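You operate a simulated robot arm through the tools that you are given. There is no shell and no other tool. Be economical: measure what you need, move in short steps, check, and stop when the job is done.

You are at the controls of a simulated robot arm. One attempt, no reset.

Task
Clamp the pulley in the vice and scrub its rust off.
Fine: the brush goes back; open the vice again after the scrub. Set down upright: scrubbing brush. What is to be rubbed or washed off counts as gone when no trace of it is left.

Only the result counts: the job must be done as asked and must still hold three seconds after the hand-in. Knocking over, shifting, dropping, spilling or breaking anything else fails it.

Robot
A 7-joint arm with a two-finger parallel gripper, fixed in place. Base frame: the origin is at the foot of the arm, x ahead of it, y to its left, z up; the work surface is at about z = 0. Lengths are in m, angles in degrees, forces in N, time in s.
With the tool pointing down near the work surface it reaches from about 0.24 to 0.62 m from the base axis. Its first joint turns from -66.0 to 66.0 degrees. Payload 2.6 kg.
Tool frame: the origin (TCP) lies between the finger pads and is the grasp point; the fingertips stand 0.03 m ahead of it; z points along the fingers, y is the line along which they close. The gripper opens to 0.094 m. The fingers are 0.028 m wide and 0.01 m thick; the gripper's body (0.05 by 0.096 m) begins 0.055 m behind the TCP.
Orientation is that of the tool frame in the base frame, as a unit quaternion [w, x, y, z]. With the fingers straight down and closing along the base's y, the tool's x points along the base's -x, its y along +y and its z along -z.

Tools
- The arm moves only by the tool nudge_tool. Its argument "deltas" is a list of rows, each an object of numbers (a shift or turn left out is 0, a gripper value left out holds the last): "x", "y", "z": the shift along the tool's x, y, z in units of 25 mm (1.0 is 25 mm); "rx", "ry", "rz": the turn, a rotation vector about the tool's x, y, z in units of 4 degrees (1.0 is 4 degrees). In form: [{"x": .., "y": .., "z": .., "rx": .., "ry": .., "rz": ..}, ...]. A call has 1 to 20 rows; each row shifts and turns the commanded pose from where the row before left it, along the tool's axes as they then stand. "fingers" is the finger opening in m, from 0 to 0.094, set as the call begins (left out, the last holds). A call with a number of a shift or a turn outside -1 to 1 is refused whole. A row lasts 0.2 s, in which the tool goes at most 0.05 m and 8.6 degrees; a call with a longer step from one row to the next is refused whole, and so is a gripper value outside its range. Where a pose cannot be reached the arm comes as near as it can. A force on the tool above 40 N (or 10 N above the force at the start of the call, whichever is more), or a blocked arm, ends the call early, and 0.2 s more pass. Each finger travels about 0.072 m/s and halts on what it meets, pressing with about 33 N; the grip force reading is that of the motor and also rises with nothing between the fingers. The clock runs only during rows and for 0.2 s after the last one: add rows that do not move to give the fingers time. It gives the time, the measured TCP pose, the force on the tool (base axes), the opening and the grip force at its end, in the units of the frame above (readings bear some noise), with the torque about the TCP (base axes, N m) and any sound that the robot's microphone picked up.
- Cameras (640 x 400 px; columns grow to the right, rows downward): "scene" is fixed at [0.0127, 0.4159, 0.5791]; the picture's right is [-0.93, -0.36, 0.00], its down [-0.16, 0.41, -0.90] and it looks along [0.32, -0.84, -0.44] (base axes); focal length 358 px, centre (320, 200). "wrist" rides on the gripper at [0.076, 0.014, -0.102] in the tool frame; the picture's right is [-0.18, 0.98, 0.00], its down [-0.75, -0.14, -0.64] and it looks along [-0.63, -0.12, 0.77] (tool axes); focal length 243 px, centre (320, 200). There is no depth. A picture from a camera that has moved, and an enlarged one, comes with that camera's place and axes in the base frame and with its lens.
- grab_frame(camera): a new picture of that camera. It takes no simulated time.
- enlarge(camera, box): a new picture of the part [left, top, right, bottom] of that camera's present view, enlarged. It takes no simulated time.
- job_done(): hands the job in; it is judged then, once.

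Work in short steps. Places have to be worked out from the pictures, the camera data and where the tool is seen: move nearer, look again, correct. Check each grasp and each placing, and mend what went wrong. You have 120 turns and 64 pictures in all, those below and enlarged ones among them. Open the gripper and draw the arm clear of the work before you hand the job in, unless the task says otherwise; then end with one line.

The tools are called after "Call:" as name(argument=value, ...) on one line, values as JSON. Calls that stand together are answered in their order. nudge_tool: Moves the arm, as the interface text tells. Its arguments: {"type":"object","properties":{"deltas":{"type":"array","items":{"type":"object","properties":{"x":{"type":"number"},"y":{"type":"number"},"z":{"type":"number"},"rx":{"type":"number"},"ry":{"type":"number"},"rz":{"type":"number"}}}},"fingers":{"type":"number"}},"required":["deltas"]} The other tools are called the same way: grab_frame (camera) takes a picture; enlarge (camera, box) takes an enlarged picture of a part of a camera's view; job_done () hands the job in.

At the start:

```text
t: 0.0
tcp_pos: [0.2291, -0.2889, 0.4282]
tcp_rot: [0.0, 0.0, 1.0, 0.0]
wrist_force: [0.4, 0.1, -0.4]
wrist_torque: [0.01, -0.01, -0.03]
finger_gap: 0.0938
grip_force: 0.1
```

scene: 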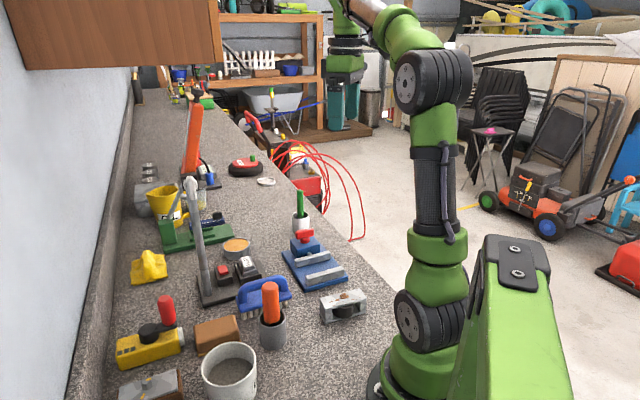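
wrist: 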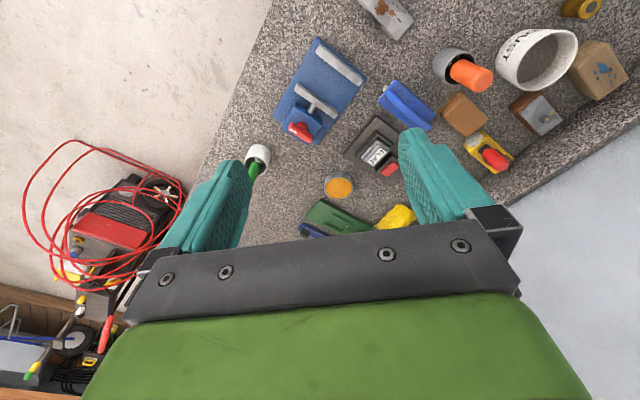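

I begin with closer looks at the bench to identify the pulley, the vice and the brush.

Call:
enlarge(camera="scene", box=[100, 230, 380, 400])

Call:
enlarge(camera="wrist", box=[230, 0, 640, 250])

Call:
enlarge(camera="scene", box=[110, 90, 350, 250])

```text
2.29 times, centred on (240, 315) of scene
camera zoom: at [0.0127, 0.4159, 0.5791], right [-0.93, -0.36, 0.0], down [-0.16, 0.41, -0.9], along [0.32, -0.84, -0.44], focal length 819 px, centre (503, -63)
```

zoom: 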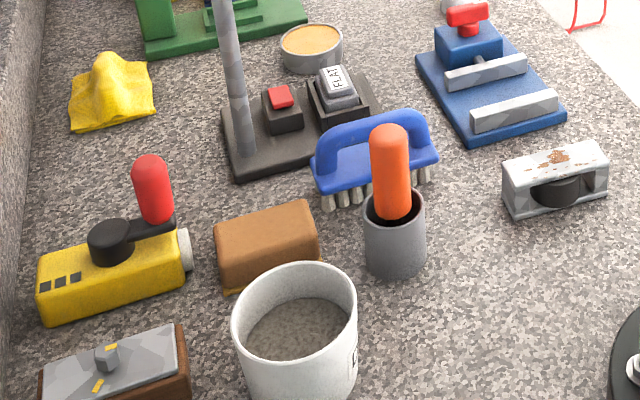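

```text
1.56 times, centred on (435, 125) of wrist
camera zoom: at [0.1533, -0.2747, 0.5312], right [0.18, 0.98, 0.0], down [0.75, -0.14, 0.64], along [0.63, -0.12, -0.77], focal length 379 px, centre (140, 317)
```

zoom: 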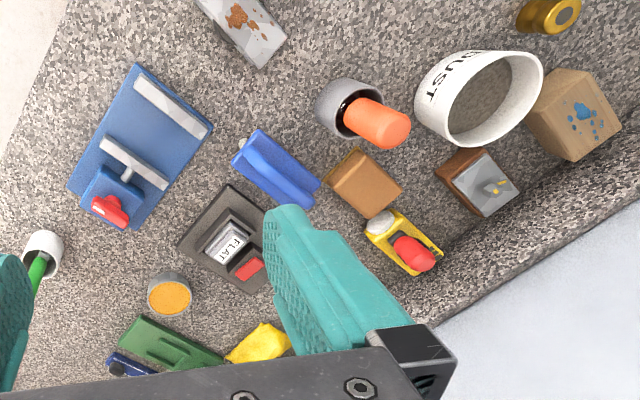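

```text
2.50 times, centred on (230, 170) of scene
camera zoom: at [0.0127, 0.4159, 0.5791], right [-0.93, -0.36, 0.0], down [-0.16, 0.41, -0.9], along [0.32, -0.84, -0.44], focal length 895 px, centre (545, 275)
```

zoom: 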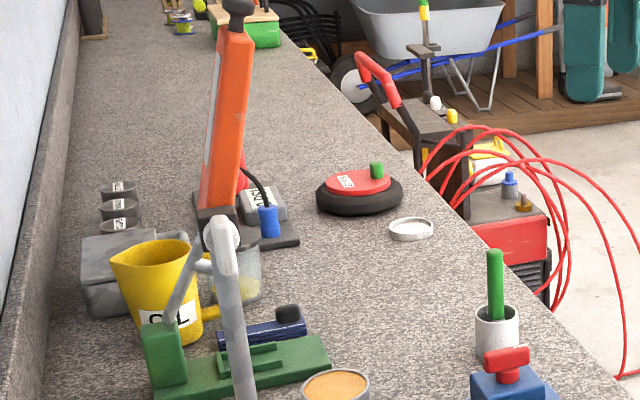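

The rusty grey block with the black wheel near (0.18,-0.165) looks like the pulley. The blue plate with two bars and a red T-handle, near (0.29,-0.29), looks like the vice. The blue brush sits near (0.33,-0.1). I'll lower straight down to look closer.

Call:
nudge_tool(deltas=[{"z": 1}, {"z": 1}, {"z": 1}, {"z": 1}, {"z": 1}, {"z": 1}])

Call:
grab_frame(camera="wrist")

```text
t: 1.4
tcp_pos: [0.229, -0.2871, 0.2771]
tcp_rot: [0.001, -0.001, 1.0, 0.0]
wrist_force: [0.1, -0.8, -0.6]
wrist_torque: [0.03, -0.03, -0.01]
finger_gap: 0.0941
grip_force: 0.1
```

```text
58 pictures are left
camera wrist: at [0.1538, -0.2737, 0.3807], right [0.18, 0.98, 0.0], down [0.75, -0.14, 0.64], along [0.63, -0.12, -0.77], focal length 243 px, centre (320, 200)
```

wrist: 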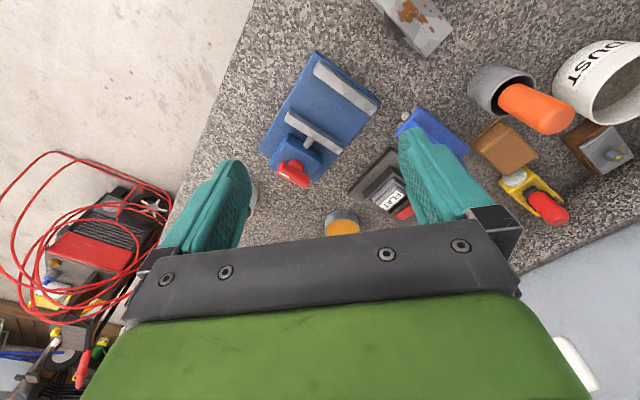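

Call:
enlarge(camera="wrist", box=[240, 0, 480, 200])

Call:
enlarge(camera="scene", box=[220, 210, 380, 350])

```text
2.00 times, centred on (360, 100) of wrist
camera zoom: at [0.1538, -0.2737, 0.3807], right [0.18, 0.98, 0.0], down [0.75, -0.14, 0.64], along [0.63, -0.12, -0.77], focal length 485 px, centre (240, 400)
```

zoom: 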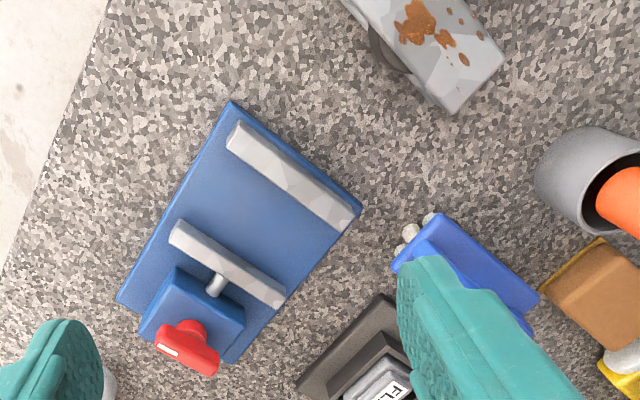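

```text
2.86 times, centred on (300, 280) of scene
camera zoom: at [0.0127, 0.4159, 0.5791], right [-0.93, -0.36, 0.0], down [-0.16, 0.41, -0.9], along [0.32, -0.84, -0.44], focal length 1023 px, centre (377, -29)
```

zoom: 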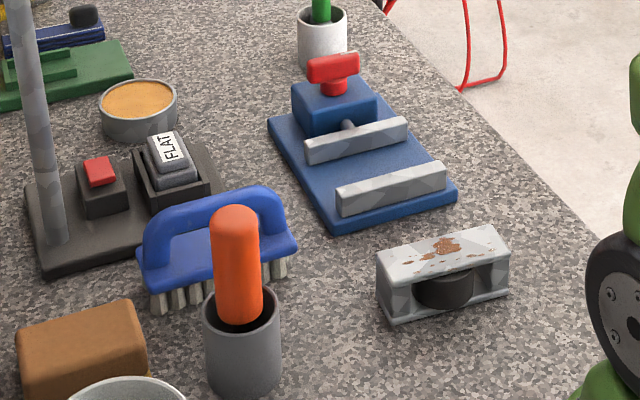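

The vice axis runs along (0.707,-0.707), and its jaw gap centre is about (0.274,-0.283) with a gap of about 6 cm. The pulley is at about (0.183,-0.171), roughly 95×37 mm, with its long axis at about 37°. I'll hover over the pulley with matching yaw to see it better.

Call:
nudge_tool(deltas=[{"x": 0.37, "y": 0.93}, {"x": 0.37, "y": 0.93}, {"x": 0.37, "y": 0.93}, {"x": 0.37, "y": 0.93}, {"x": 0.37, "y": 0.93}, {"rz": -0.95}, {"rz": -0.95}, {"rz": -0.95}, {"rz": -0.95}, {"rz": -0.95}, {"rz": -0.95}, {"rz": -0.95}, {"rz": -0.95}, {"rz": -0.95}, {"rz": -0.95}])

Call:
grab_frame(camera="wrist")

```text
t: 4.6
tcp_pos: [0.1826, -0.1718, 0.2779]
tcp_rot: [0.0, -0.326, 0.945, 0.0]
wrist_force: [-0.3, 0.5, -0.1]
wrist_torque: [0.0, -0.03, 0.01]
finger_gap: 0.0941
grip_force: 0.1
```

```text
55 pictures are left
camera wrist: at [0.1144, -0.2085, 0.3813], right [-0.46, 0.89, 0.0], down [0.68, 0.35, 0.64], along [0.57, 0.3, -0.77], focal length 243 px, centre (320, 200)
```

wrist: 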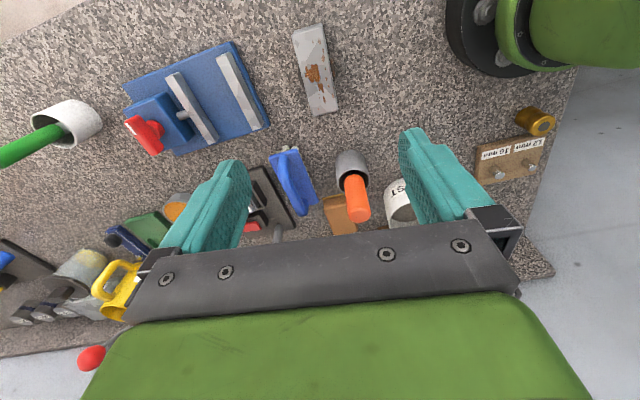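

There's a gold spool-like thing near the labelled rack that could be the real pulley, so I'll enlarge both.

Call:
enlarge(camera="wrist", box=[460, 90, 580, 200])

Call:
enlarge(camera="wrist", box=[250, 10, 400, 130])

```text
3.64 times, centred on (520, 145) of wrist
camera zoom: at [0.1144, -0.2085, 0.3813], right [-0.46, 0.89, 0.0], down [0.68, 0.35, 0.64], along [0.57, 0.3, -0.77], focal length 882 px, centre (-407, 400)
```

zoom: 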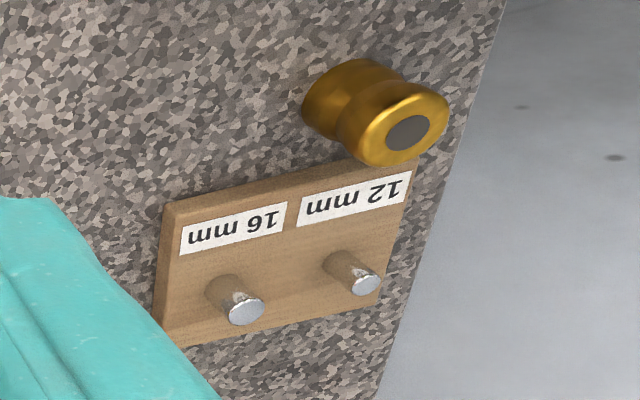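

```text
3.33 times, centred on (325, 70) of wrist
camera zoom: at [0.1144, -0.2085, 0.3813], right [-0.46, 0.89, 0.0], down [0.68, 0.35, 0.64], along [0.57, 0.3, -0.77], focal length 809 px, centre (303, 633)
```

zoom: 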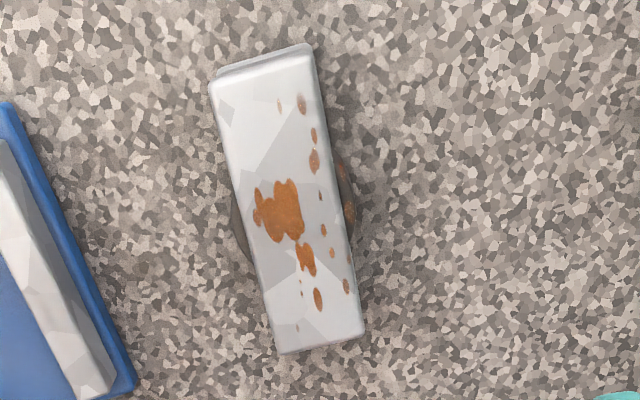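

The gold spool is clean, so the rusty block is the pulley: centre about (0.186,-0.173), long axis about 40.5°, height about 35 mm, with a slightly protruding sheave. I'll align and lower towards it.

Call:
nudge_tool(deltas=[{"x": -0.05, "y": -0.12, "rz": -0.6}, {"z": 1}, {"z": 1}, {"z": 1}, {"z": 1}, {"z": 1}, {"z": 1}, {"z": 1}], fingers=0.07)

Call:
grab_frame(camera="wrist")

Call:
enlarge(camera="scene", box=[260, 220, 420, 340])

```text
t: 6.4
tcp_pos: [0.1868, -0.174, 0.1026]
tcp_rot: [0.0, -0.346, 0.938, 0.0]
wrist_force: [0.1, 0.3, -0.6]
wrist_torque: [-0.03, 0.0, 0.01]
finger_gap: 0.0699
grip_force: 0.1
```

```text
52 pictures are left
camera wrist: at [0.1193, -0.2136, 0.2066], right [-0.5, 0.87, 0.0], down [0.67, 0.38, 0.64], along [0.56, 0.32, -0.77], focal length 243 px, centre (320, 200)
```

wrist: 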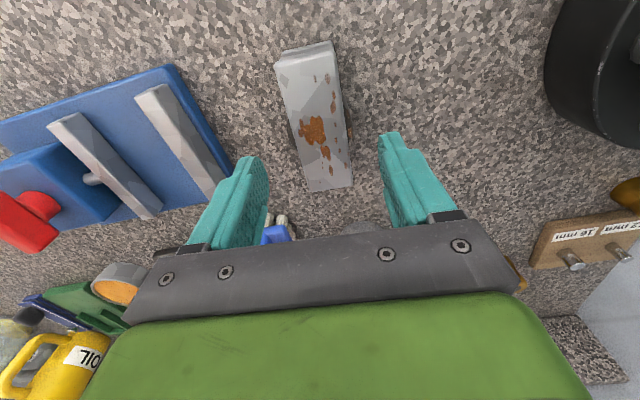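

```text
3.33 times, centred on (340, 280) of scene
camera zoom: at [0.0127, 0.4159, 0.5791], right [-0.93, -0.36, 0.0], down [-0.16, 0.41, -0.9], along [0.32, -0.84, -0.44], focal length 1194 px, centre (253, -67)
```

zoom: 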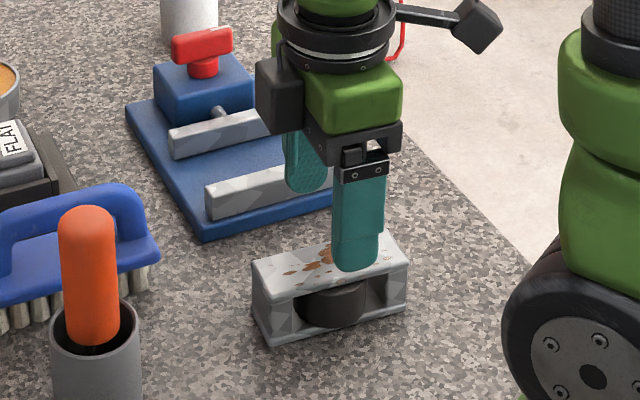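

Aligned within about 2 mm. I'll lower so the tips reach about 9 mm below the pulley's top, then close.

Call:
nudge_tool(deltas=[{"y": -0.05, "z": 0.6}, {"z": 0.6}, {"z": 0.66}])

Call:
nudge_tool(deltas=[{}, {}, {}, {}], fingers=0.0)

Call:
enlarge(camera="scene", box=[260, 220, 420, 340])

```text
t: 7.2
tcp_pos: [0.1864, -0.174, 0.055]
tcp_rot: [0.0, -0.346, 0.938, 0.0]
wrist_force: [0.9, -0.8, 0.4]
wrist_torque: [0.0, -0.01, -0.02]
finger_gap: 0.0702
grip_force: 0.1
```

```text
t: 8.2
tcp_pos: [0.1871, -0.1747, 0.0558]
tcp_rot: [0.0, -0.345, 0.939, 0.0]
wrist_force: [0.9, -0.6, 0.7]
wrist_torque: [-0.03, -0.02, 0.02]
finger_gap: 0.0497
grip_force: 33.7
```

```text
3.33 times, centred on (340, 280) of scene
camera zoom: at [0.0127, 0.4159, 0.5791], right [-0.93, -0.36, 0.0], down [-0.16, 0.41, -0.9], along [0.32, -0.84, -0.44], focal length 1194 px, centre (253, -67)
```

zoom: 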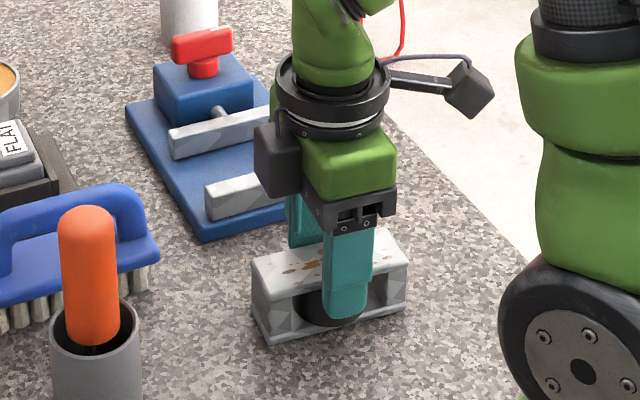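

The 0.0497 gap means the pads are on the sheave. I want a higher grip on the top plate so the fingers clear the vice jaws, so I'll open, raise 4 mm and close again.

Call:
nudge_tool(deltas=[{}, {"z": -0.17}, {}], fingers=0.065)

Call:
nudge_tool(deltas=[{}, {}, {}, {}], fingers=0.0)

```text
t: 9.0
tcp_pos: [0.187, -0.1743, 0.0595]
tcp_rot: [0.0, -0.345, 0.939, 0.0]
wrist_force: [-0.5, 0.0, 0.2]
wrist_torque: [0.01, 0.03, 0.01]
finger_gap: 0.065
grip_force: 0.1
```

```text
t: 10.0
tcp_pos: [0.1864, -0.175, 0.0599]
tcp_rot: [0.0, -0.345, 0.938, 0.0]
wrist_force: [-0.3, 0.2, 3.5]
wrist_torque: [0.07, 0.07, 0.02]
finger_gap: 0.0498
grip_force: 32.7
```

Still on the sheave with the tips at about z=0.030, so the pulley is a little taller than I thought. Raising another 4 mm.

Call:
nudge_tool(deltas=[{}, {"z": -0.16}, {}], fingers=0.065)

Call:
nudge_tool(deltas=[{}, {}, {}, {}], fingers=0.0)

Call:
enlarge(camera="scene", box=[300, 260, 400, 340])

```text
t: 10.8
tcp_pos: [0.1873, -0.1733, 0.0647]
tcp_rot: [-0.001, -0.345, 0.938, -0.001]
wrist_force: [0.4, 0.0, -0.4]
wrist_torque: [0.0, -0.03, 0.01]
finger_gap: 0.065
grip_force: 0.0
```

```text
t: 11.8
tcp_pos: [0.1873, -0.1745, 0.0642]
tcp_rot: [0.0, -0.346, 0.938, 0.0]
wrist_force: [-1.1, 1.0, 5.6]
wrist_torque: [0.05, 0.08, 0.06]
finger_gap: 0.0496
grip_force: 33.0
```

```text
5.00 times, centred on (350, 300) of scene
camera zoom: at [0.0127, 0.4159, 0.5791], right [-0.93, -0.36, 0.0], down [-0.16, 0.41, -0.9], along [0.32, -0.84, -0.44], focal length 1791 px, centre (170, -300)
```

zoom: 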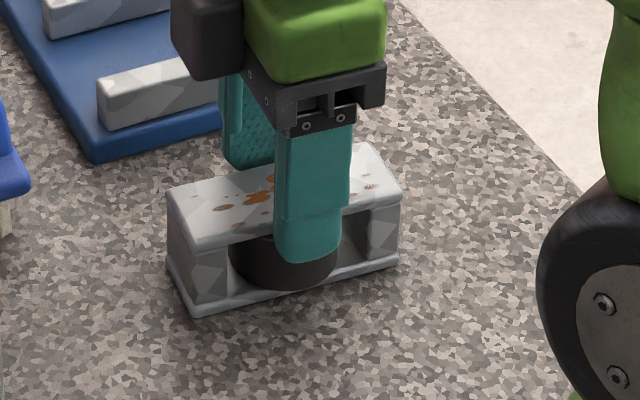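

The tips hold the sheave just under the top plate, which should clear the jaws. I'll lift slightly and check the grip.

Call:
nudge_tool(deltas=[{"z": -0.5}, {"z": -1}, {"z": -1}, {}])

Call:
enlarge(camera="scene", box=[260, 200, 420, 320])

Call:
grab_frame(camera="wrist")

```text
t: 12.8
tcp_pos: [0.1875, -0.1741, 0.128]
tcp_rot: [0.0, -0.346, 0.938, 0.0]
wrist_force: [0.5, -0.4, 0.9]
wrist_torque: [0.04, 0.0, -0.02]
finger_gap: 0.0002
grip_force: 33.3
```

```text
3.33 times, centred on (340, 260) of scene
camera zoom: at [0.0127, 0.4159, 0.5791], right [-0.93, -0.36, 0.0], down [-0.16, 0.41, -0.9], along [0.32, -0.84, -0.44], focal length 1194 px, centre (253, 0)
```

zoom: 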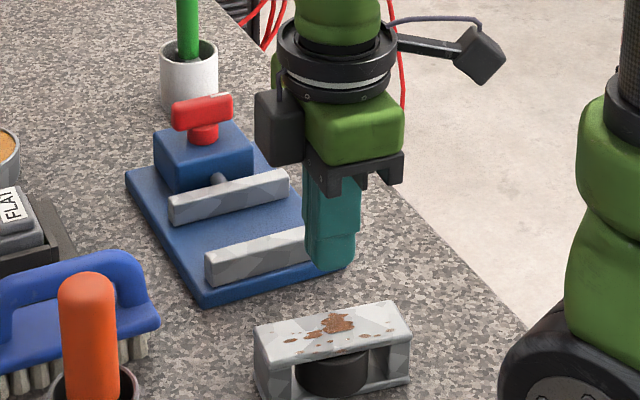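

```text
47 pictures are left
camera wrist: at [0.1198, -0.2138, 0.2308], right [-0.5, 0.87, 0.0], down [0.67, 0.38, 0.64], along [0.56, 0.32, -0.77], focal length 243 px, centre (320, 200)
```

wrist: 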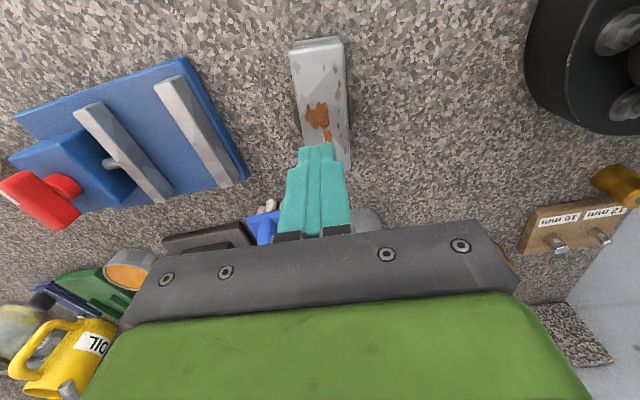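

The grip slipped off; the pulley stayed upright in place. From the picture the jaw tops are about z=0.03, so a lower grip (TCP 0.056) will still clear them. I'll regrip lower.

Call:
nudge_tool(deltas=[{}, {}, {}, {}, {"z": 0.7}, {"z": 0.7}, {"z": 0.7}, {"z": 0.76}], fingers=0.07)

Call:
nudge_tool(deltas=[{}, {}, {}, {}], fingers=0.0)

Call:
nudge_tool(deltas=[{"z": -0.3}, {"z": -0.5}, {}])

```text
t: 14.6
tcp_pos: [0.1861, -0.174, 0.0551]
tcp_rot: [0.0, -0.345, 0.939, 0.0]
wrist_force: [-0.1, 0.4, -0.1]
wrist_torque: [0.0, 0.01, 0.01]
finger_gap: 0.0699
grip_force: 0.0
```

```text
t: 15.6
tcp_pos: [0.1856, -0.1745, 0.0565]
tcp_rot: [0.0, -0.345, 0.938, 0.001]
wrist_force: [0.4, -0.2, -1.1]
wrist_torque: [0.03, -0.02, 0.0]
finger_gap: 0.0493
grip_force: 33.4
```

```text
t: 16.4
tcp_pos: [0.1867, -0.1747, 0.0743]
tcp_rot: [-0.001, -0.346, 0.938, 0.0]
wrist_force: [-0.4, -0.5, -3.4]
wrist_torque: [0.01, 0.01, 0.04]
finger_gap: 0.0494
grip_force: 32.9
```

The grip holds. I'll lift, yaw to 45° and carry most of the way towards the vice, then look.

Call:
nudge_tool(deltas=[{"z": -0.8}, {"z": -0.8}, {"z": -0.4}, {"y": -0.75}, {"y": -0.75}, {"y": -0.75}, {"y": -0.75}, {"y": -0.75}, {"y": -0.75}, {"rz": -0.55}, {"rz": -0.55}])

Call:
grab_frame(camera="wrist")

Call:
enlarge(camera="scene", box=[240, 180, 400, 300])

```text
t: 18.8
tcp_pos: [0.2592, -0.2597, 0.1244]
tcp_rot: [0.0, -0.382, 0.924, 0.0]
wrist_force: [0.1, 0.6, -3.6]
wrist_torque: [-0.03, -0.02, 0.02]
finger_gap: 0.0498
grip_force: 32.6
```

```text
46 pictures are left
camera wrist: at [0.1963, -0.3048, 0.2292], right [-0.56, 0.83, 0.0], down [0.63, 0.43, 0.64], along [0.53, 0.36, -0.77], focal length 243 px, centre (320, 200)
```

wrist: 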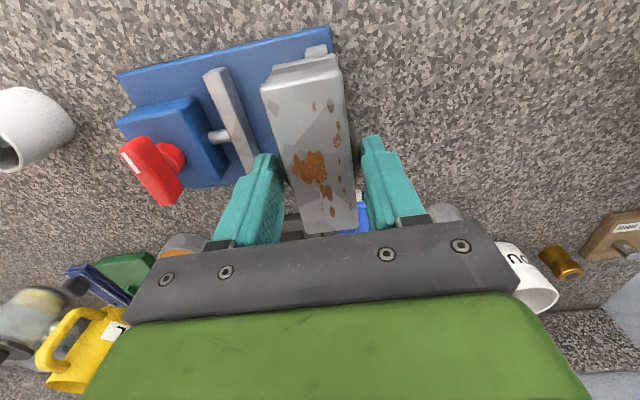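

```text
3.33 times, centred on (320, 240) of scene
camera zoom: at [0.0127, 0.4159, 0.5791], right [-0.93, -0.36, 0.0], down [-0.16, 0.41, -0.9], along [0.32, -0.84, -0.44], focal length 1194 px, centre (320, 67)
```

zoom: 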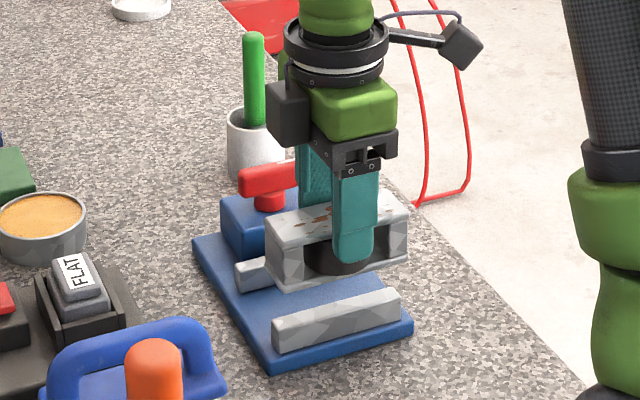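

The gap centre lies at (x−y)/√2 ≈ 0.400, and the TCP is at 0.367 with no lateral offset. I'll shift 33 mm along the vice axis, then lower to just above the plate.

Call:
nudge_tool(deltas=[{"y": -0.66}, {"y": -0.66}, {}, {"z": 0.7}, {"z": 0.7}, {"z": 0.4}])

Call:
enlarge(camera="scene", box=[240, 190, 380, 300])

Call:
grab_frame(camera="wrist")

```text
t: 20.2
tcp_pos: [0.2816, -0.2839, 0.079]
tcp_rot: [-0.001, -0.382, 0.924, 0.0]
wrist_force: [0.3, 0.0, -3.3]
wrist_torque: [-0.02, -0.01, 0.04]
finger_gap: 0.0494
grip_force: 33.1
```

```text
3.64 times, centred on (310, 245) of scene
camera zoom: at [0.0127, 0.4159, 0.5791], right [-0.93, -0.36, 0.0], down [-0.16, 0.41, -0.9], along [0.32, -0.84, -0.44], focal length 1302 px, centre (356, 36)
```

zoom: 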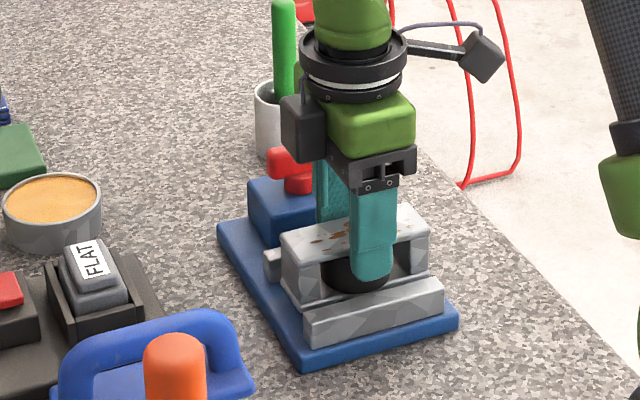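

```text
43 pictures are left
camera wrist: at [0.219, -0.3282, 0.1833], right [-0.56, 0.83, 0.0], down [0.63, 0.43, 0.64], along [0.53, 0.36, -0.77], focal length 243 px, centre (320, 200)
```

wrist: 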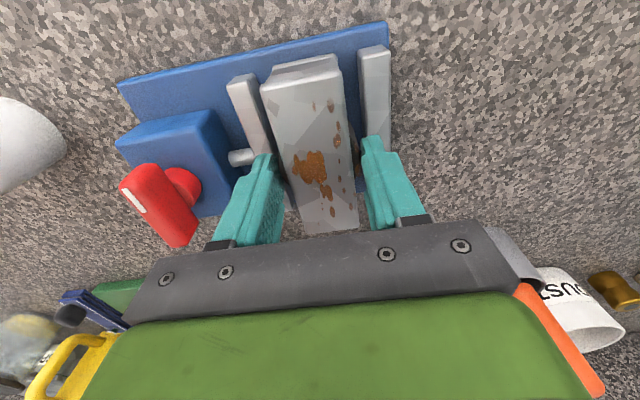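

It's centred between the jaws. I'll lower gently, reading the force for contact.

Call:
nudge_tool(deltas=[{"z": 0.16}, {"z": 0.12}, {"z": 0.08}])

Call:
nudge_tool(deltas=[{"z": 0.1}])

```text
t: 21.0
tcp_pos: [0.2828, -0.2847, 0.0697]
tcp_rot: [0.0, -0.382, 0.924, 0.0]
wrist_force: [0.1, -0.1, -3.4]
wrist_torque: [-0.02, 0.02, -0.04]
finger_gap: 0.0498
grip_force: 33.3
```

```text
t: 21.4
tcp_pos: [0.2834, -0.2842, 0.0699]
tcp_rot: [0.001, -0.38, 0.925, -0.001]
wrist_force: [-6.3, 8.0, 21.9]
wrist_torque: [0.06, 0.65, -0.17]
finger_gap: 0.0497
grip_force: 32.8
```

Contact at TCP z≈0.070 with some lateral force. I'll look to see whether it's the plate or a fingertip touching a jaw.

Call:
enlarge(camera="scene", box=[270, 210, 360, 280])

Call:
enlarge(camera="wrist", box=[210, 20, 430, 250])

```text
5.71 times, centred on (315, 245) of scene
camera zoom: at [0.0126, 0.416, 0.5791], right [-0.93, -0.36, 0.0], down [-0.16, 0.41, -0.9], along [0.32, -0.84, -0.44], focal length 2046 px, centre (349, -57)
```

zoom: 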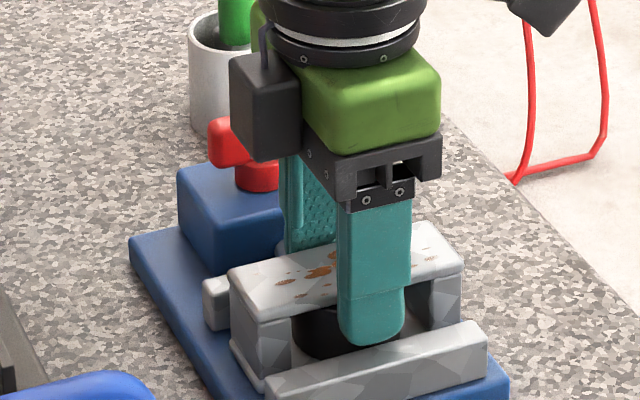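

```text
1.74 times, centred on (320, 135) of wrist
camera zoom: at [0.2191, -0.3281, 0.1741], right [-0.56, 0.83, 0.0], down [0.63, 0.43, 0.64], along [0.53, 0.36, -0.77], focal length 422 px, centre (320, 313)
```

zoom: 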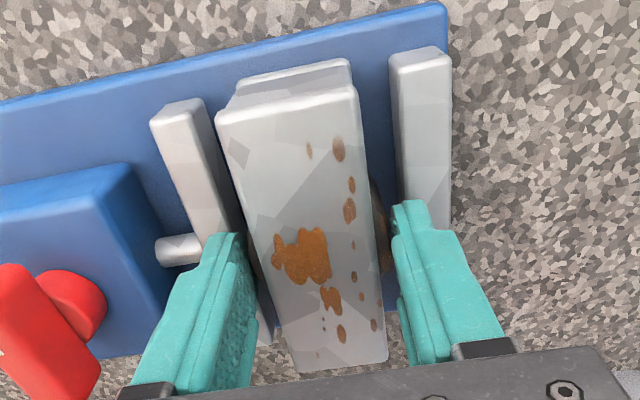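

A fingertip seems to be on a jaw's top edge, with the pulley only a few mm above the plate or already on it. I'll relieve the load by 1.5 mm, then open so it settles.

Call:
nudge_tool(deltas=[{"z": -0.16}])

Call:
nudge_tool(deltas=[{}, {}], fingers=0.066)

Call:
enlarge(camera="wrist", box=[210, 20, 430, 250])

```text
t: 21.8
tcp_pos: [0.2821, -0.2841, 0.0708]
tcp_rot: [0.0, -0.382, 0.924, 0.001]
wrist_force: [0.5, -0.7, -4.0]
wrist_torque: [-0.03, -0.02, 0.02]
finger_gap: 0.0497
grip_force: 32.9
```

```text
t: 22.4
tcp_pos: [0.2824, -0.2838, 0.0723]
tcp_rot: [0.0, -0.381, 0.925, 0.0]
wrist_force: [-0.6, 0.8, 0.0]
wrist_torque: [-0.02, -0.01, -0.01]
finger_gap: 0.0659
grip_force: 0.1
```

```text
1.74 times, centred on (320, 135) of wrist
camera zoom: at [0.219, -0.3282, 0.1769], right [-0.56, 0.83, 0.0], down [0.63, 0.43, 0.64], along [0.53, 0.36, -0.77], focal length 422 px, centre (320, 313)
```

zoom: 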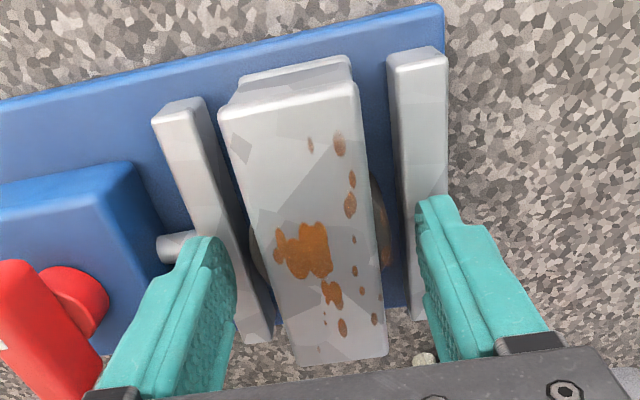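

The pulley sits in the vice. Now I'll raise and move along the vice axis over the red T-handle, then look.

Call:
nudge_tool(deltas=[{"z": -0.8}, {"z": -1}, {"z": -1}, {"z": -0.5}, {"y": -0.75}, {"y": -0.75}, {"y": -0.75}, {"y": -0.75}, {"y": -0.75}])

Call:
grab_frame(camera="wrist")

Call:
enlarge(camera="scene", box=[240, 180, 400, 300])

```text
t: 24.4
tcp_pos: [0.3485, -0.3502, 0.1557]
tcp_rot: [0.0, -0.381, 0.924, 0.0]
wrist_force: [0.3, 0.7, 0.0]
wrist_torque: [0.02, 0.02, 0.02]
finger_gap: 0.0661
grip_force: 0.1
```

```text
39 pictures are left
camera wrist: at [0.2854, -0.3948, 0.2593], right [-0.56, 0.83, 0.0], down [0.63, 0.43, 0.64], along [0.53, 0.36, -0.77], focal length 243 px, centre (320, 200)
```

wrist: 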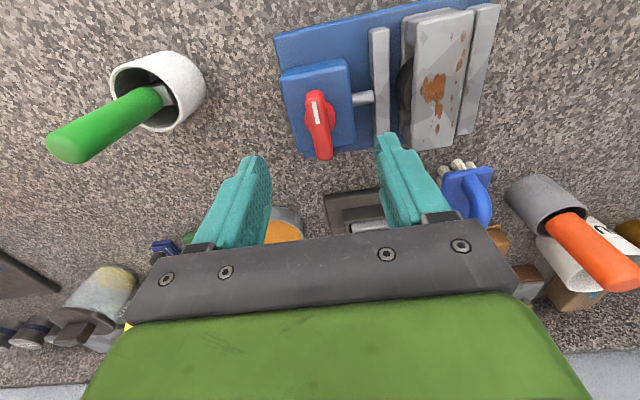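

```text
3.33 times, centred on (320, 240) of scene
camera zoom: at [0.0127, 0.4159, 0.5791], right [-0.93, -0.36, 0.0], down [-0.16, 0.41, -0.9], along [0.32, -0.84, -0.44], focal length 1194 px, centre (320, 67)
```

zoom: 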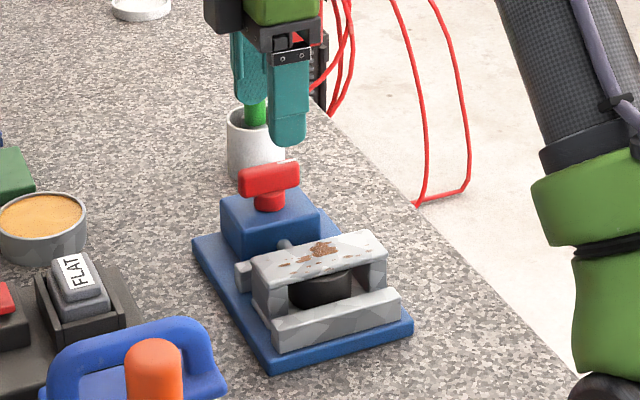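

The handle bar is at about (0.351,-0.350,0.068), lying across the vice axis at 45°, directly below the TCP. I'll descend and grip it.

Call:
nudge_tool(deltas=[{"y": -0.06, "z": 0.7}, {"z": 0.7}, {"z": 0.7}, {"z": 0.7}])

Call:
nudge_tool(deltas=[{}, {}, {}, {}], fingers=0.0)

Call:
enlarge(camera="scene", box=[240, 190, 380, 300])

```text
t: 25.4
tcp_pos: [0.3509, -0.3526, 0.0855]
tcp_rot: [0.001, -0.381, 0.925, -0.001]
wrist_force: [0.0, -0.2, 0.0]
wrist_torque: [0.02, 0.02, 0.01]
finger_gap: 0.0658
grip_force: 0.1
```

```text
t: 26.4
tcp_pos: [0.3494, -0.3517, 0.0854]
tcp_rot: [0.0, -0.38, 0.925, 0.003]
wrist_force: [-18.1, 15.2, 7.5]
wrist_torque: [0.25, 0.22, 0.02]
finger_gap: 0.0256
grip_force: 44.8
```

```text
3.64 times, centred on (310, 245) of scene
camera zoom: at [0.0126, 0.4159, 0.5791], right [-0.93, -0.36, 0.0], down [-0.16, 0.41, -0.9], along [0.32, -0.84, -0.44], focal length 1302 px, centre (356, 36)
```

zoom: 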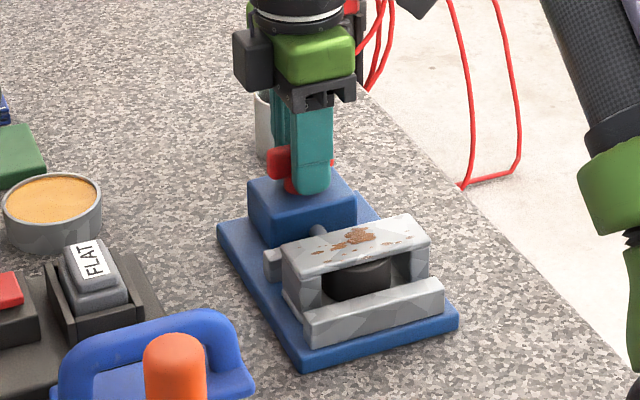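

The grip is off-centre (lateral force towards −s) and seems to be on the stem. I'll recentre a couple of mm.

Call:
nudge_tool(deltas=[{"y": 0.1}, {}])

```text
t: 27.0
tcp_pos: [0.3506, -0.3502, 0.0851]
tcp_rot: [0.0, -0.382, 0.924, -0.001]
wrist_force: [2.9, -5.5, -14.0]
wrist_torque: [0.67, -0.4, -0.2]
finger_gap: 0.0256
grip_force: 45.5
```

Now near centred. I'll try turning clockwise (seen from above) in small steps, watching torque and sound.

Call:
nudge_tool(deltas=[{"rz": 0.7}, {"rz": 0.7}, {"rz": 0.7}, {}])

Call:
enlarge(camera="scene", box=[240, 190, 380, 300])

```text
t: 28.0
tcp_pos: [0.3504, -0.3503, 0.0851]
tcp_rot: [0.0, -0.313, 0.95, 0.0]
wrist_force: [13.6, -11.8, -18.2]
wrist_torque: [-0.48, 0.26, -0.01]
finger_gap: 0.0255
grip_force: 45.0
```

```text
3.64 times, centred on (310, 245) of scene
camera zoom: at [0.0128, 0.4158, 0.5792], right [-0.93, -0.36, 0.0], down [-0.16, 0.41, -0.9], along [0.32, -0.84, -0.44], focal length 1302 px, centre (356, 36)
```

zoom: 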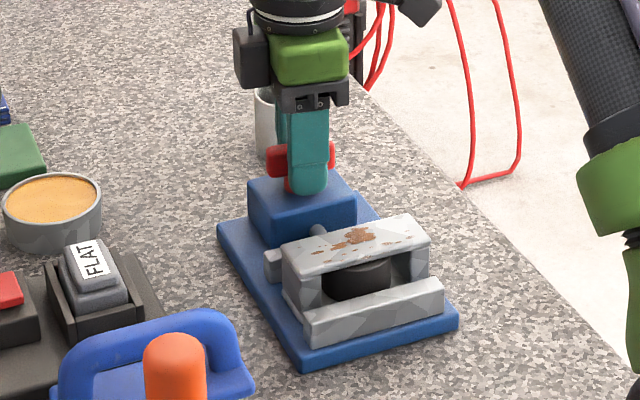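

It's unclear whether the handle turned or the pads slid on the round stem. I'll rotate back, and regrip 8 mm higher on the bar itself.

Call:
nudge_tool(deltas=[{}, {}, {"z": -0.32}, {"rz": -0.7}, {"rz": -0.7}, {"rz": -0.7}], fingers=0.06)

Call:
nudge_tool(deltas=[{}, {}, {}, {}, {}], fingers=0.0)

```text
t: 29.4
tcp_pos: [0.3478, -0.35, 0.0926]
tcp_rot: [0.001, -0.382, 0.924, 0.0]
wrist_force: [0.5, -0.6, 0.2]
wrist_torque: [-0.01, -0.04, -0.03]
finger_gap: 0.0602
grip_force: 0.1
```

```text
t: 30.6
tcp_pos: [0.349, -0.3524, 0.093]
tcp_rot: [0.001, -0.382, 0.924, -0.001]
wrist_force: [14.1, -12.9, -10.5]
wrist_torque: [-0.26, -0.4, 0.0]
finger_gap: 0.0255
grip_force: 44.9
```

Still 25.5 mm, so this could be the bar's width or the stem. I'll recentre and raise another 6 mm to compare.

Call:
nudge_tool(deltas=[{}, {}, {"y": -0.08, "z": -0.28}], fingers=0.05)

Call:
nudge_tool(deltas=[{}, {}, {}, {}], fingers=0.0)

Call:
enlarge(camera="scene", box=[270, 200, 340, 255])

```text
t: 31.4
tcp_pos: [0.3499, -0.352, 0.1003]
tcp_rot: [0.0, -0.381, 0.925, 0.001]
wrist_force: [1.0, 0.1, 0.0]
wrist_torque: [0.0, 0.01, 0.02]
finger_gap: 0.0499
grip_force: 0.1
```

```text
t: 32.4
tcp_pos: [0.3488, -0.3516, 0.1002]
tcp_rot: [-0.001, -0.38, 0.925, 0.002]
wrist_force: [-15.4, 12.0, 5.4]
wrist_torque: [0.16, 0.02, 0.04]
finger_gap: 0.0138
grip_force: 45.1
```

```text
7.27 times, centred on (305, 228) of scene
camera zoom: at [0.0126, 0.4159, 0.5791], right [-0.93, -0.36, 0.0], down [-0.16, 0.41, -0.9], along [0.32, -0.84, -0.44], focal length 2605 px, centre (429, 0)
```

zoom: 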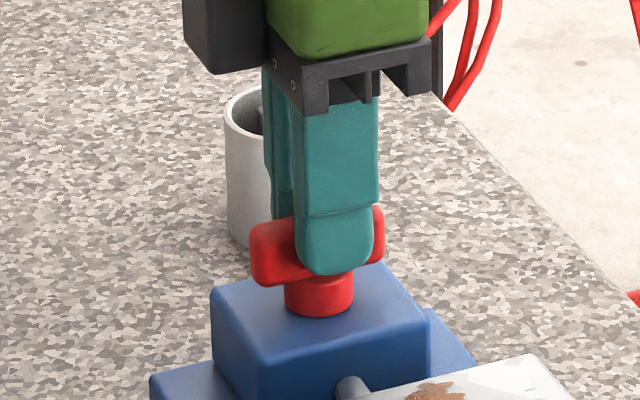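

Now the gap is 13.8 mm, so it's on the bar. I'll recentre and turn clockwise.

Call:
nudge_tool(deltas=[{"y": 0.06}, {"rz": 0.8}, {"rz": 0.8}, {"rz": 0.8}, {"rz": 0.8}, {}])

Call:
enlarge(camera="scene", box=[270, 200, 360, 275])

```text
t: 33.8
tcp_pos: [0.3493, -0.3501, 0.1006]
tcp_rot: [-0.001, -0.276, 0.961, -0.001]
wrist_force: [-9.2, -1.5, -7.7]
wrist_torque: [0.48, -0.53, 0.0]
finger_gap: 0.014
grip_force: 45.4
```

```text
5.33 times, centred on (315, 238) of scene
camera zoom: at [0.0127, 0.4158, 0.5792], right [-0.93, -0.36, 0.0], down [-0.16, 0.41, -0.9], along [0.32, -0.84, -0.44], focal length 1910 px, centre (347, 0)
```

zoom: 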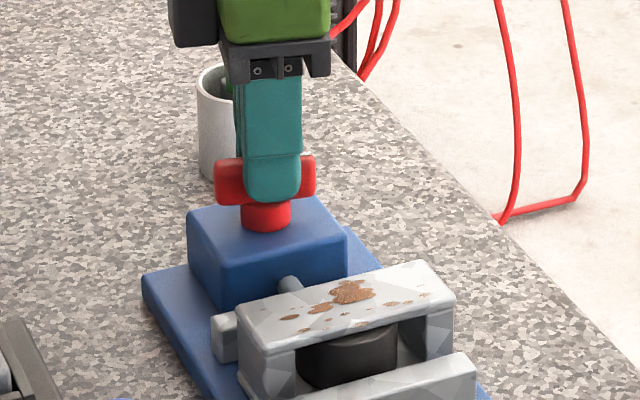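

The handle turns freely. I'll keep turning clockwise and then check whether the jaw advances.

Call:
nudge_tool(deltas=[{"rz": 0.9}, {"rz": 0.9}, {"rz": 0.9}, {"rz": 0.9}, {"rz": 0.9}, {"rz": 0.9}, {"rz": 0.9}, {"rz": 0.9}, {"rz": 0.9}, {"rz": 0.9}, {"rz": 0.9}, {"rz": 0.9}, {}])

Call:
enlarge(camera="scene", box=[270, 200, 360, 275])

```text
t: 36.6
tcp_pos: [0.3491, -0.3493, 0.0991]
tcp_rot: [-0.001, 0.099, 0.995, 0.002]
wrist_force: [-19.6, 11.6, 1.3]
wrist_torque: [-0.02, 0.34, 0.01]
finger_gap: 0.0136
grip_force: 45.2
```

```text
5.33 times, centred on (315, 238) of scene
camera zoom: at [0.0127, 0.4159, 0.5791], right [-0.93, -0.36, 0.0], down [-0.16, 0.41, -0.9], along [0.32, -0.84, -0.44], focal length 1910 px, centre (347, 0)
```

zoom: 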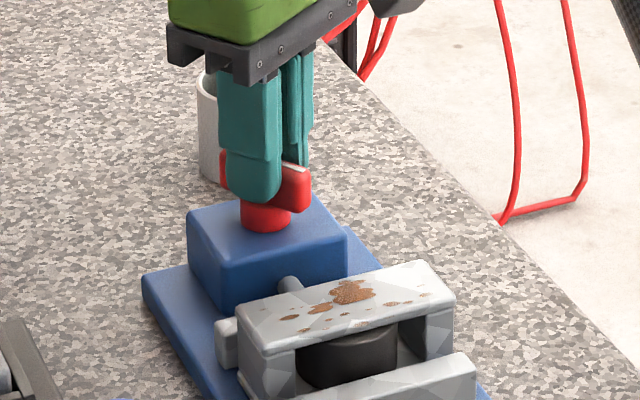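

The moving jaw is advancing, so clockwise closes it. I'll continue with a slight recentre.

Call:
nudge_tool(deltas=[{"x": 0.05, "y": 0.03}, {"rz": 0.9}, {"rz": 0.9}, {"rz": 0.9}, {"rz": 0.9}, {"rz": 0.9}, {"rz": 0.9}, {"rz": 0.9}, {"rz": 0.9}, {}])

Call:
enlarge(camera="scene", box=[270, 200, 360, 275])

```text
t: 38.8
tcp_pos: [0.3484, -0.3489, 0.0991]
tcp_rot: [-0.001, 0.343, 0.939, 0.001]
wrist_force: [2.7, 6.5, -12.7]
wrist_torque: [0.26, 0.28, 0.02]
finger_gap: 0.0136
grip_force: 45.0
```

```text
5.33 times, centred on (315, 238) of scene
camera zoom: at [0.0127, 0.4158, 0.5792], right [-0.93, -0.36, 0.0], down [-0.16, 0.41, -0.9], along [0.32, -0.84, -0.44], focal length 1910 px, centre (347, 0)
```

zoom: 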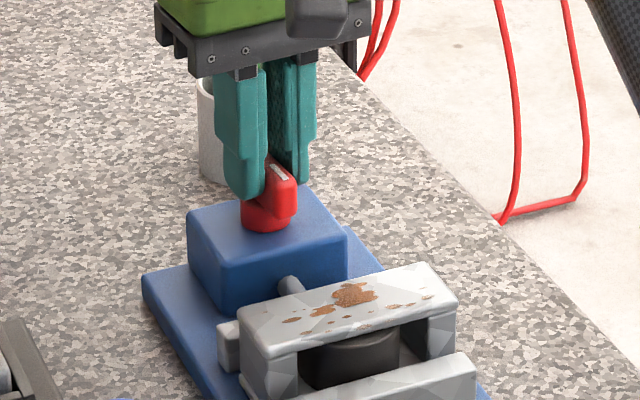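

The jaw has reached the pulley and begun pushing it. Continuing.

Call:
nudge_tool(deltas=[{"rz": 0.9}, {"rz": 0.9}, {"rz": 0.9}, {"rz": 0.9}, {"rz": 0.9}, {"rz": 0.9}, {"rz": 0.9}, {"rz": 0.9}, {"rz": 0.9}, {"rz": 0.9}, {}])

Call:
enlarge(camera="scene", box=[270, 200, 360, 275])

```text
t: 41.2
tcp_pos: [0.3502, -0.3491, 0.0991]
tcp_rot: [0.001, 0.614, 0.789, 0.001]
wrist_force: [16.6, 8.3, -12.2]
wrist_torque: [-0.58, -0.29, 0.52]
finger_gap: 0.0137
grip_force: 44.8
```

```text
5.33 times, centred on (315, 238) of scene
camera zoom: at [0.0127, 0.4158, 0.5792], right [-0.93, -0.36, 0.0], down [-0.16, 0.41, -0.9], along [0.32, -0.84, -0.44], focal length 1910 px, centre (347, 0)
```

zoom: 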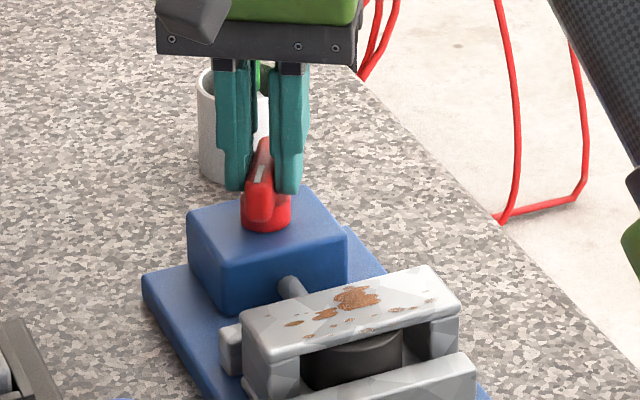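

The torque is rising (0.52 N·m), but the wheel may not yet be tight against the fixed jaw. Continuing a bit.

Call:
nudge_tool(deltas=[{"rz": 0.9}, {"rz": 0.9}, {"rz": 0.9}, {"rz": 0.9}, {"rz": 0.9}, {}])

Call:
enlarge(camera="scene", box=[270, 200, 360, 275])

```text
t: 42.6
tcp_pos: [0.3494, -0.3493, 0.1004]
tcp_rot: [0.0, 0.729, 0.685, 0.002]
wrist_force: [15.2, 9.7, 1.9]
wrist_torque: [0.04, 0.19, 1.75]
finger_gap: 0.0186
grip_force: 44.8
```

```text
5.33 times, centred on (315, 238) of scene
camera zoom: at [0.0127, 0.4159, 0.5791], right [-0.93, -0.36, 0.0], down [-0.16, 0.41, -0.9], along [0.32, -0.84, -0.44], focal length 1910 px, centre (347, 0)
```

zoom: 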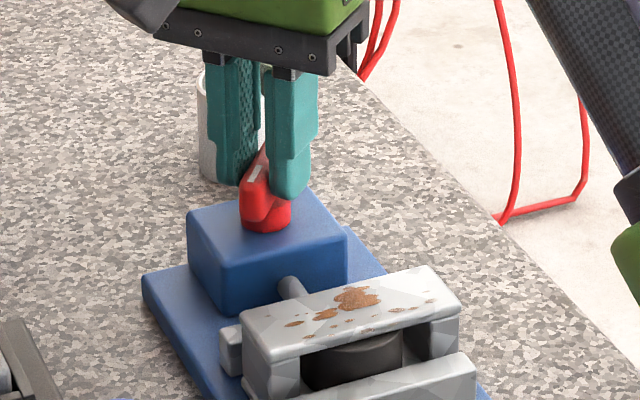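

The torque jumped to 1.75 N·m and the handle stopped turning (the fingers are prying open), so the vice is tight. I'll unwind the twist, open, rise, and inspect.

Call:
nudge_tool(deltas=[{"rz": -0.9}, {"rz": -0.9}, {"rz": -0.9}, {}])

Call:
nudge_tool(deltas=[{}, {}, {}, {"z": -1}, {"z": -1}, {"z": -0.8}], fingers=0.05)

Call:
enlarge(camera="scene", box=[260, 200, 370, 290])

Call:
grab_frame(camera="wrist")

```text
t: 43.6
tcp_pos: [0.3501, -0.3492, 0.0997]
tcp_rot: [0.002, 0.662, 0.749, 0.0]
wrist_force: [26.0, -0.7, -4.6]
wrist_torque: [0.05, -0.01, 1.03]
finger_gap: 0.0153
grip_force: 44.8
```

```text
t: 45.0
tcp_pos: [0.3481, -0.3495, 0.1697]
tcp_rot: [0.0, 0.664, 0.747, -0.001]
wrist_force: [-0.1, -0.2, -1.3]
wrist_torque: [-0.02, 0.02, 0.0]
finger_gap: 0.0499
grip_force: 0.1
```

```text
4.44 times, centred on (315, 245) of scene
camera zoom: at [0.0127, 0.4159, 0.5791], right [-0.93, -0.36, 0.0], down [-0.16, 0.41, -0.9], along [0.32, -0.84, -0.44], focal length 1592 px, centre (342, 0)
```

zoom: 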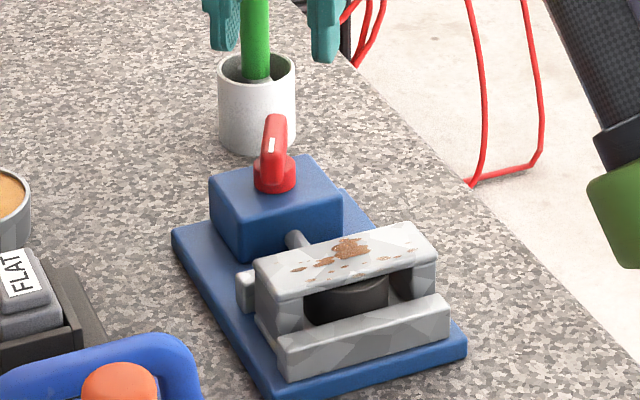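

```text
28 pictures are left
camera wrist: at [0.3534, -0.2732, 0.2742], right [1.0, -0.07, 0.0], down [-0.05, -0.76, 0.64], along [-0.04, -0.64, -0.77], focal length 243 px, centre (320, 200)
```

wrist: 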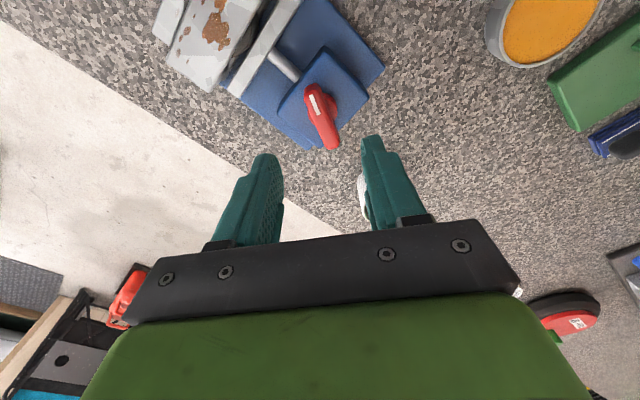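

The vice holds the pulley. Next is the brush: I estimate it's centred near (0.353,-0.121) with its long axis about 43°. I'll rise, move over it and yaw back to about +43°.

Call:
nudge_tool(deltas=[{"z": -1}, {"z": -1}, {"x": 0.905, "y": 0.127, "rz": -1}, {"rz": -1}, {"rz": -1}, {"rz": -1}, {"rz": -1}, {"rz": -1}, {"rz": -1}, {"rz": -1}, {"rz": -1}, {"rz": -1}, {"rz": -1}, {"rz": -1}, {"rz": -1}, {"rz": -1}, {"rz": -1}, {"rz": -1}, {"rz": -1}, {"rz": -1}])

Call:
nudge_tool(deltas=[{"rz": -1}, {"rz": -1}, {"rz": -1}, {"rz": -1}, {"rz": -1}, {"rz": -1}, {"rz": -1}, {"rz": -1}, {"rz": -1}, {"rz": -1}, {"rz": -1}, {"rz": -1}, {"rz": -1}, {"rz": -0.6}], fingers=0.094)

```text
t: 49.2
tcp_pos: [0.3472, -0.3268, 0.221]
tcp_rot: [0.0, 0.097, 0.995, 0.0]
wrist_force: [0.1, 0.0, 0.0]
wrist_torque: [0.0, -0.01, 0.01]
finger_gap: 0.05
grip_force: 0.1
```

```text
t: 52.2
tcp_pos: [0.3488, -0.3265, 0.2206]
tcp_rot: [0.0, -0.369, 0.929, -0.001]
wrist_force: [0.1, -0.8, 0.0]
wrist_torque: [-0.04, 0.03, 0.0]
finger_gap: 0.0942
grip_force: 0.1
```

Call:
nudge_tool(deltas=[{"x": -0.83, "y": 0.84}, {"x": -0.83, "y": 0.84}, {"x": -0.83, "y": 0.84}, {"x": -0.83, "y": 0.84}, {"x": -0.83, "y": 0.84}, {"x": -0.83, "y": 0.84}, {"x": -0.83, "y": 0.84}])

Call:
grab_frame(camera="wrist")

Call:
enlarge(camera="scene", box=[200, 240, 340, 360])

```text
t: 53.8
tcp_pos: [0.3531, -0.1195, 0.2184]
tcp_rot: [0.0, -0.368, 0.93, -0.001]
wrist_force: [0.3, 0.4, 0.3]
wrist_torque: [-0.01, 0.01, -0.02]
finger_gap: 0.0939
grip_force: 0.0
```

```text
27 pictures are left
camera wrist: at [0.2884, -0.1614, 0.3238], right [-0.54, 0.84, 0.0], down [0.65, 0.41, 0.64], along [0.54, 0.35, -0.77], focal length 243 px, centre (320, 200)
```

wrist: 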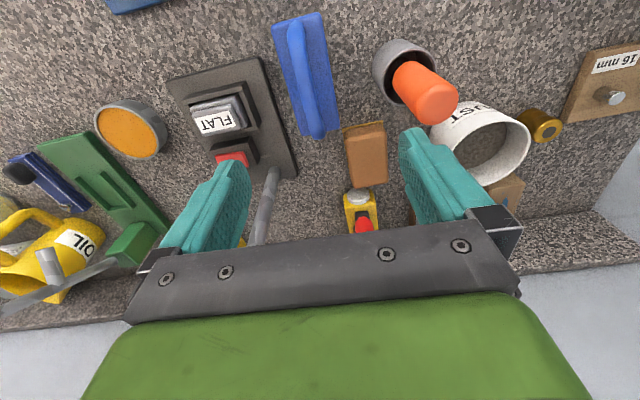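

```text
3.33 times, centred on (270, 300) of scene
camera zoom: at [0.0127, 0.4159, 0.5791], right [-0.93, -0.36, 0.0], down [-0.16, 0.41, -0.9], along [0.32, -0.84, -0.44], focal length 1194 px, centre (487, -133)
```

zoom: 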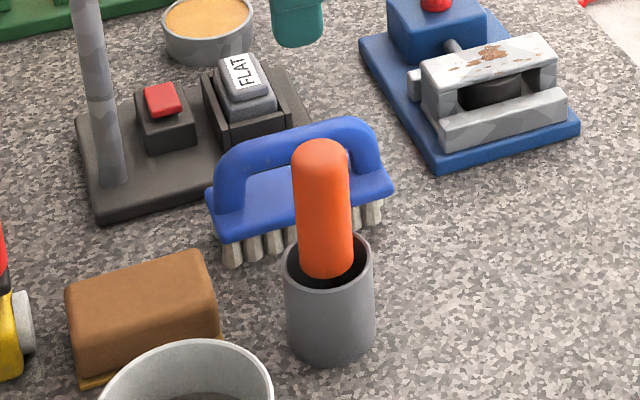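

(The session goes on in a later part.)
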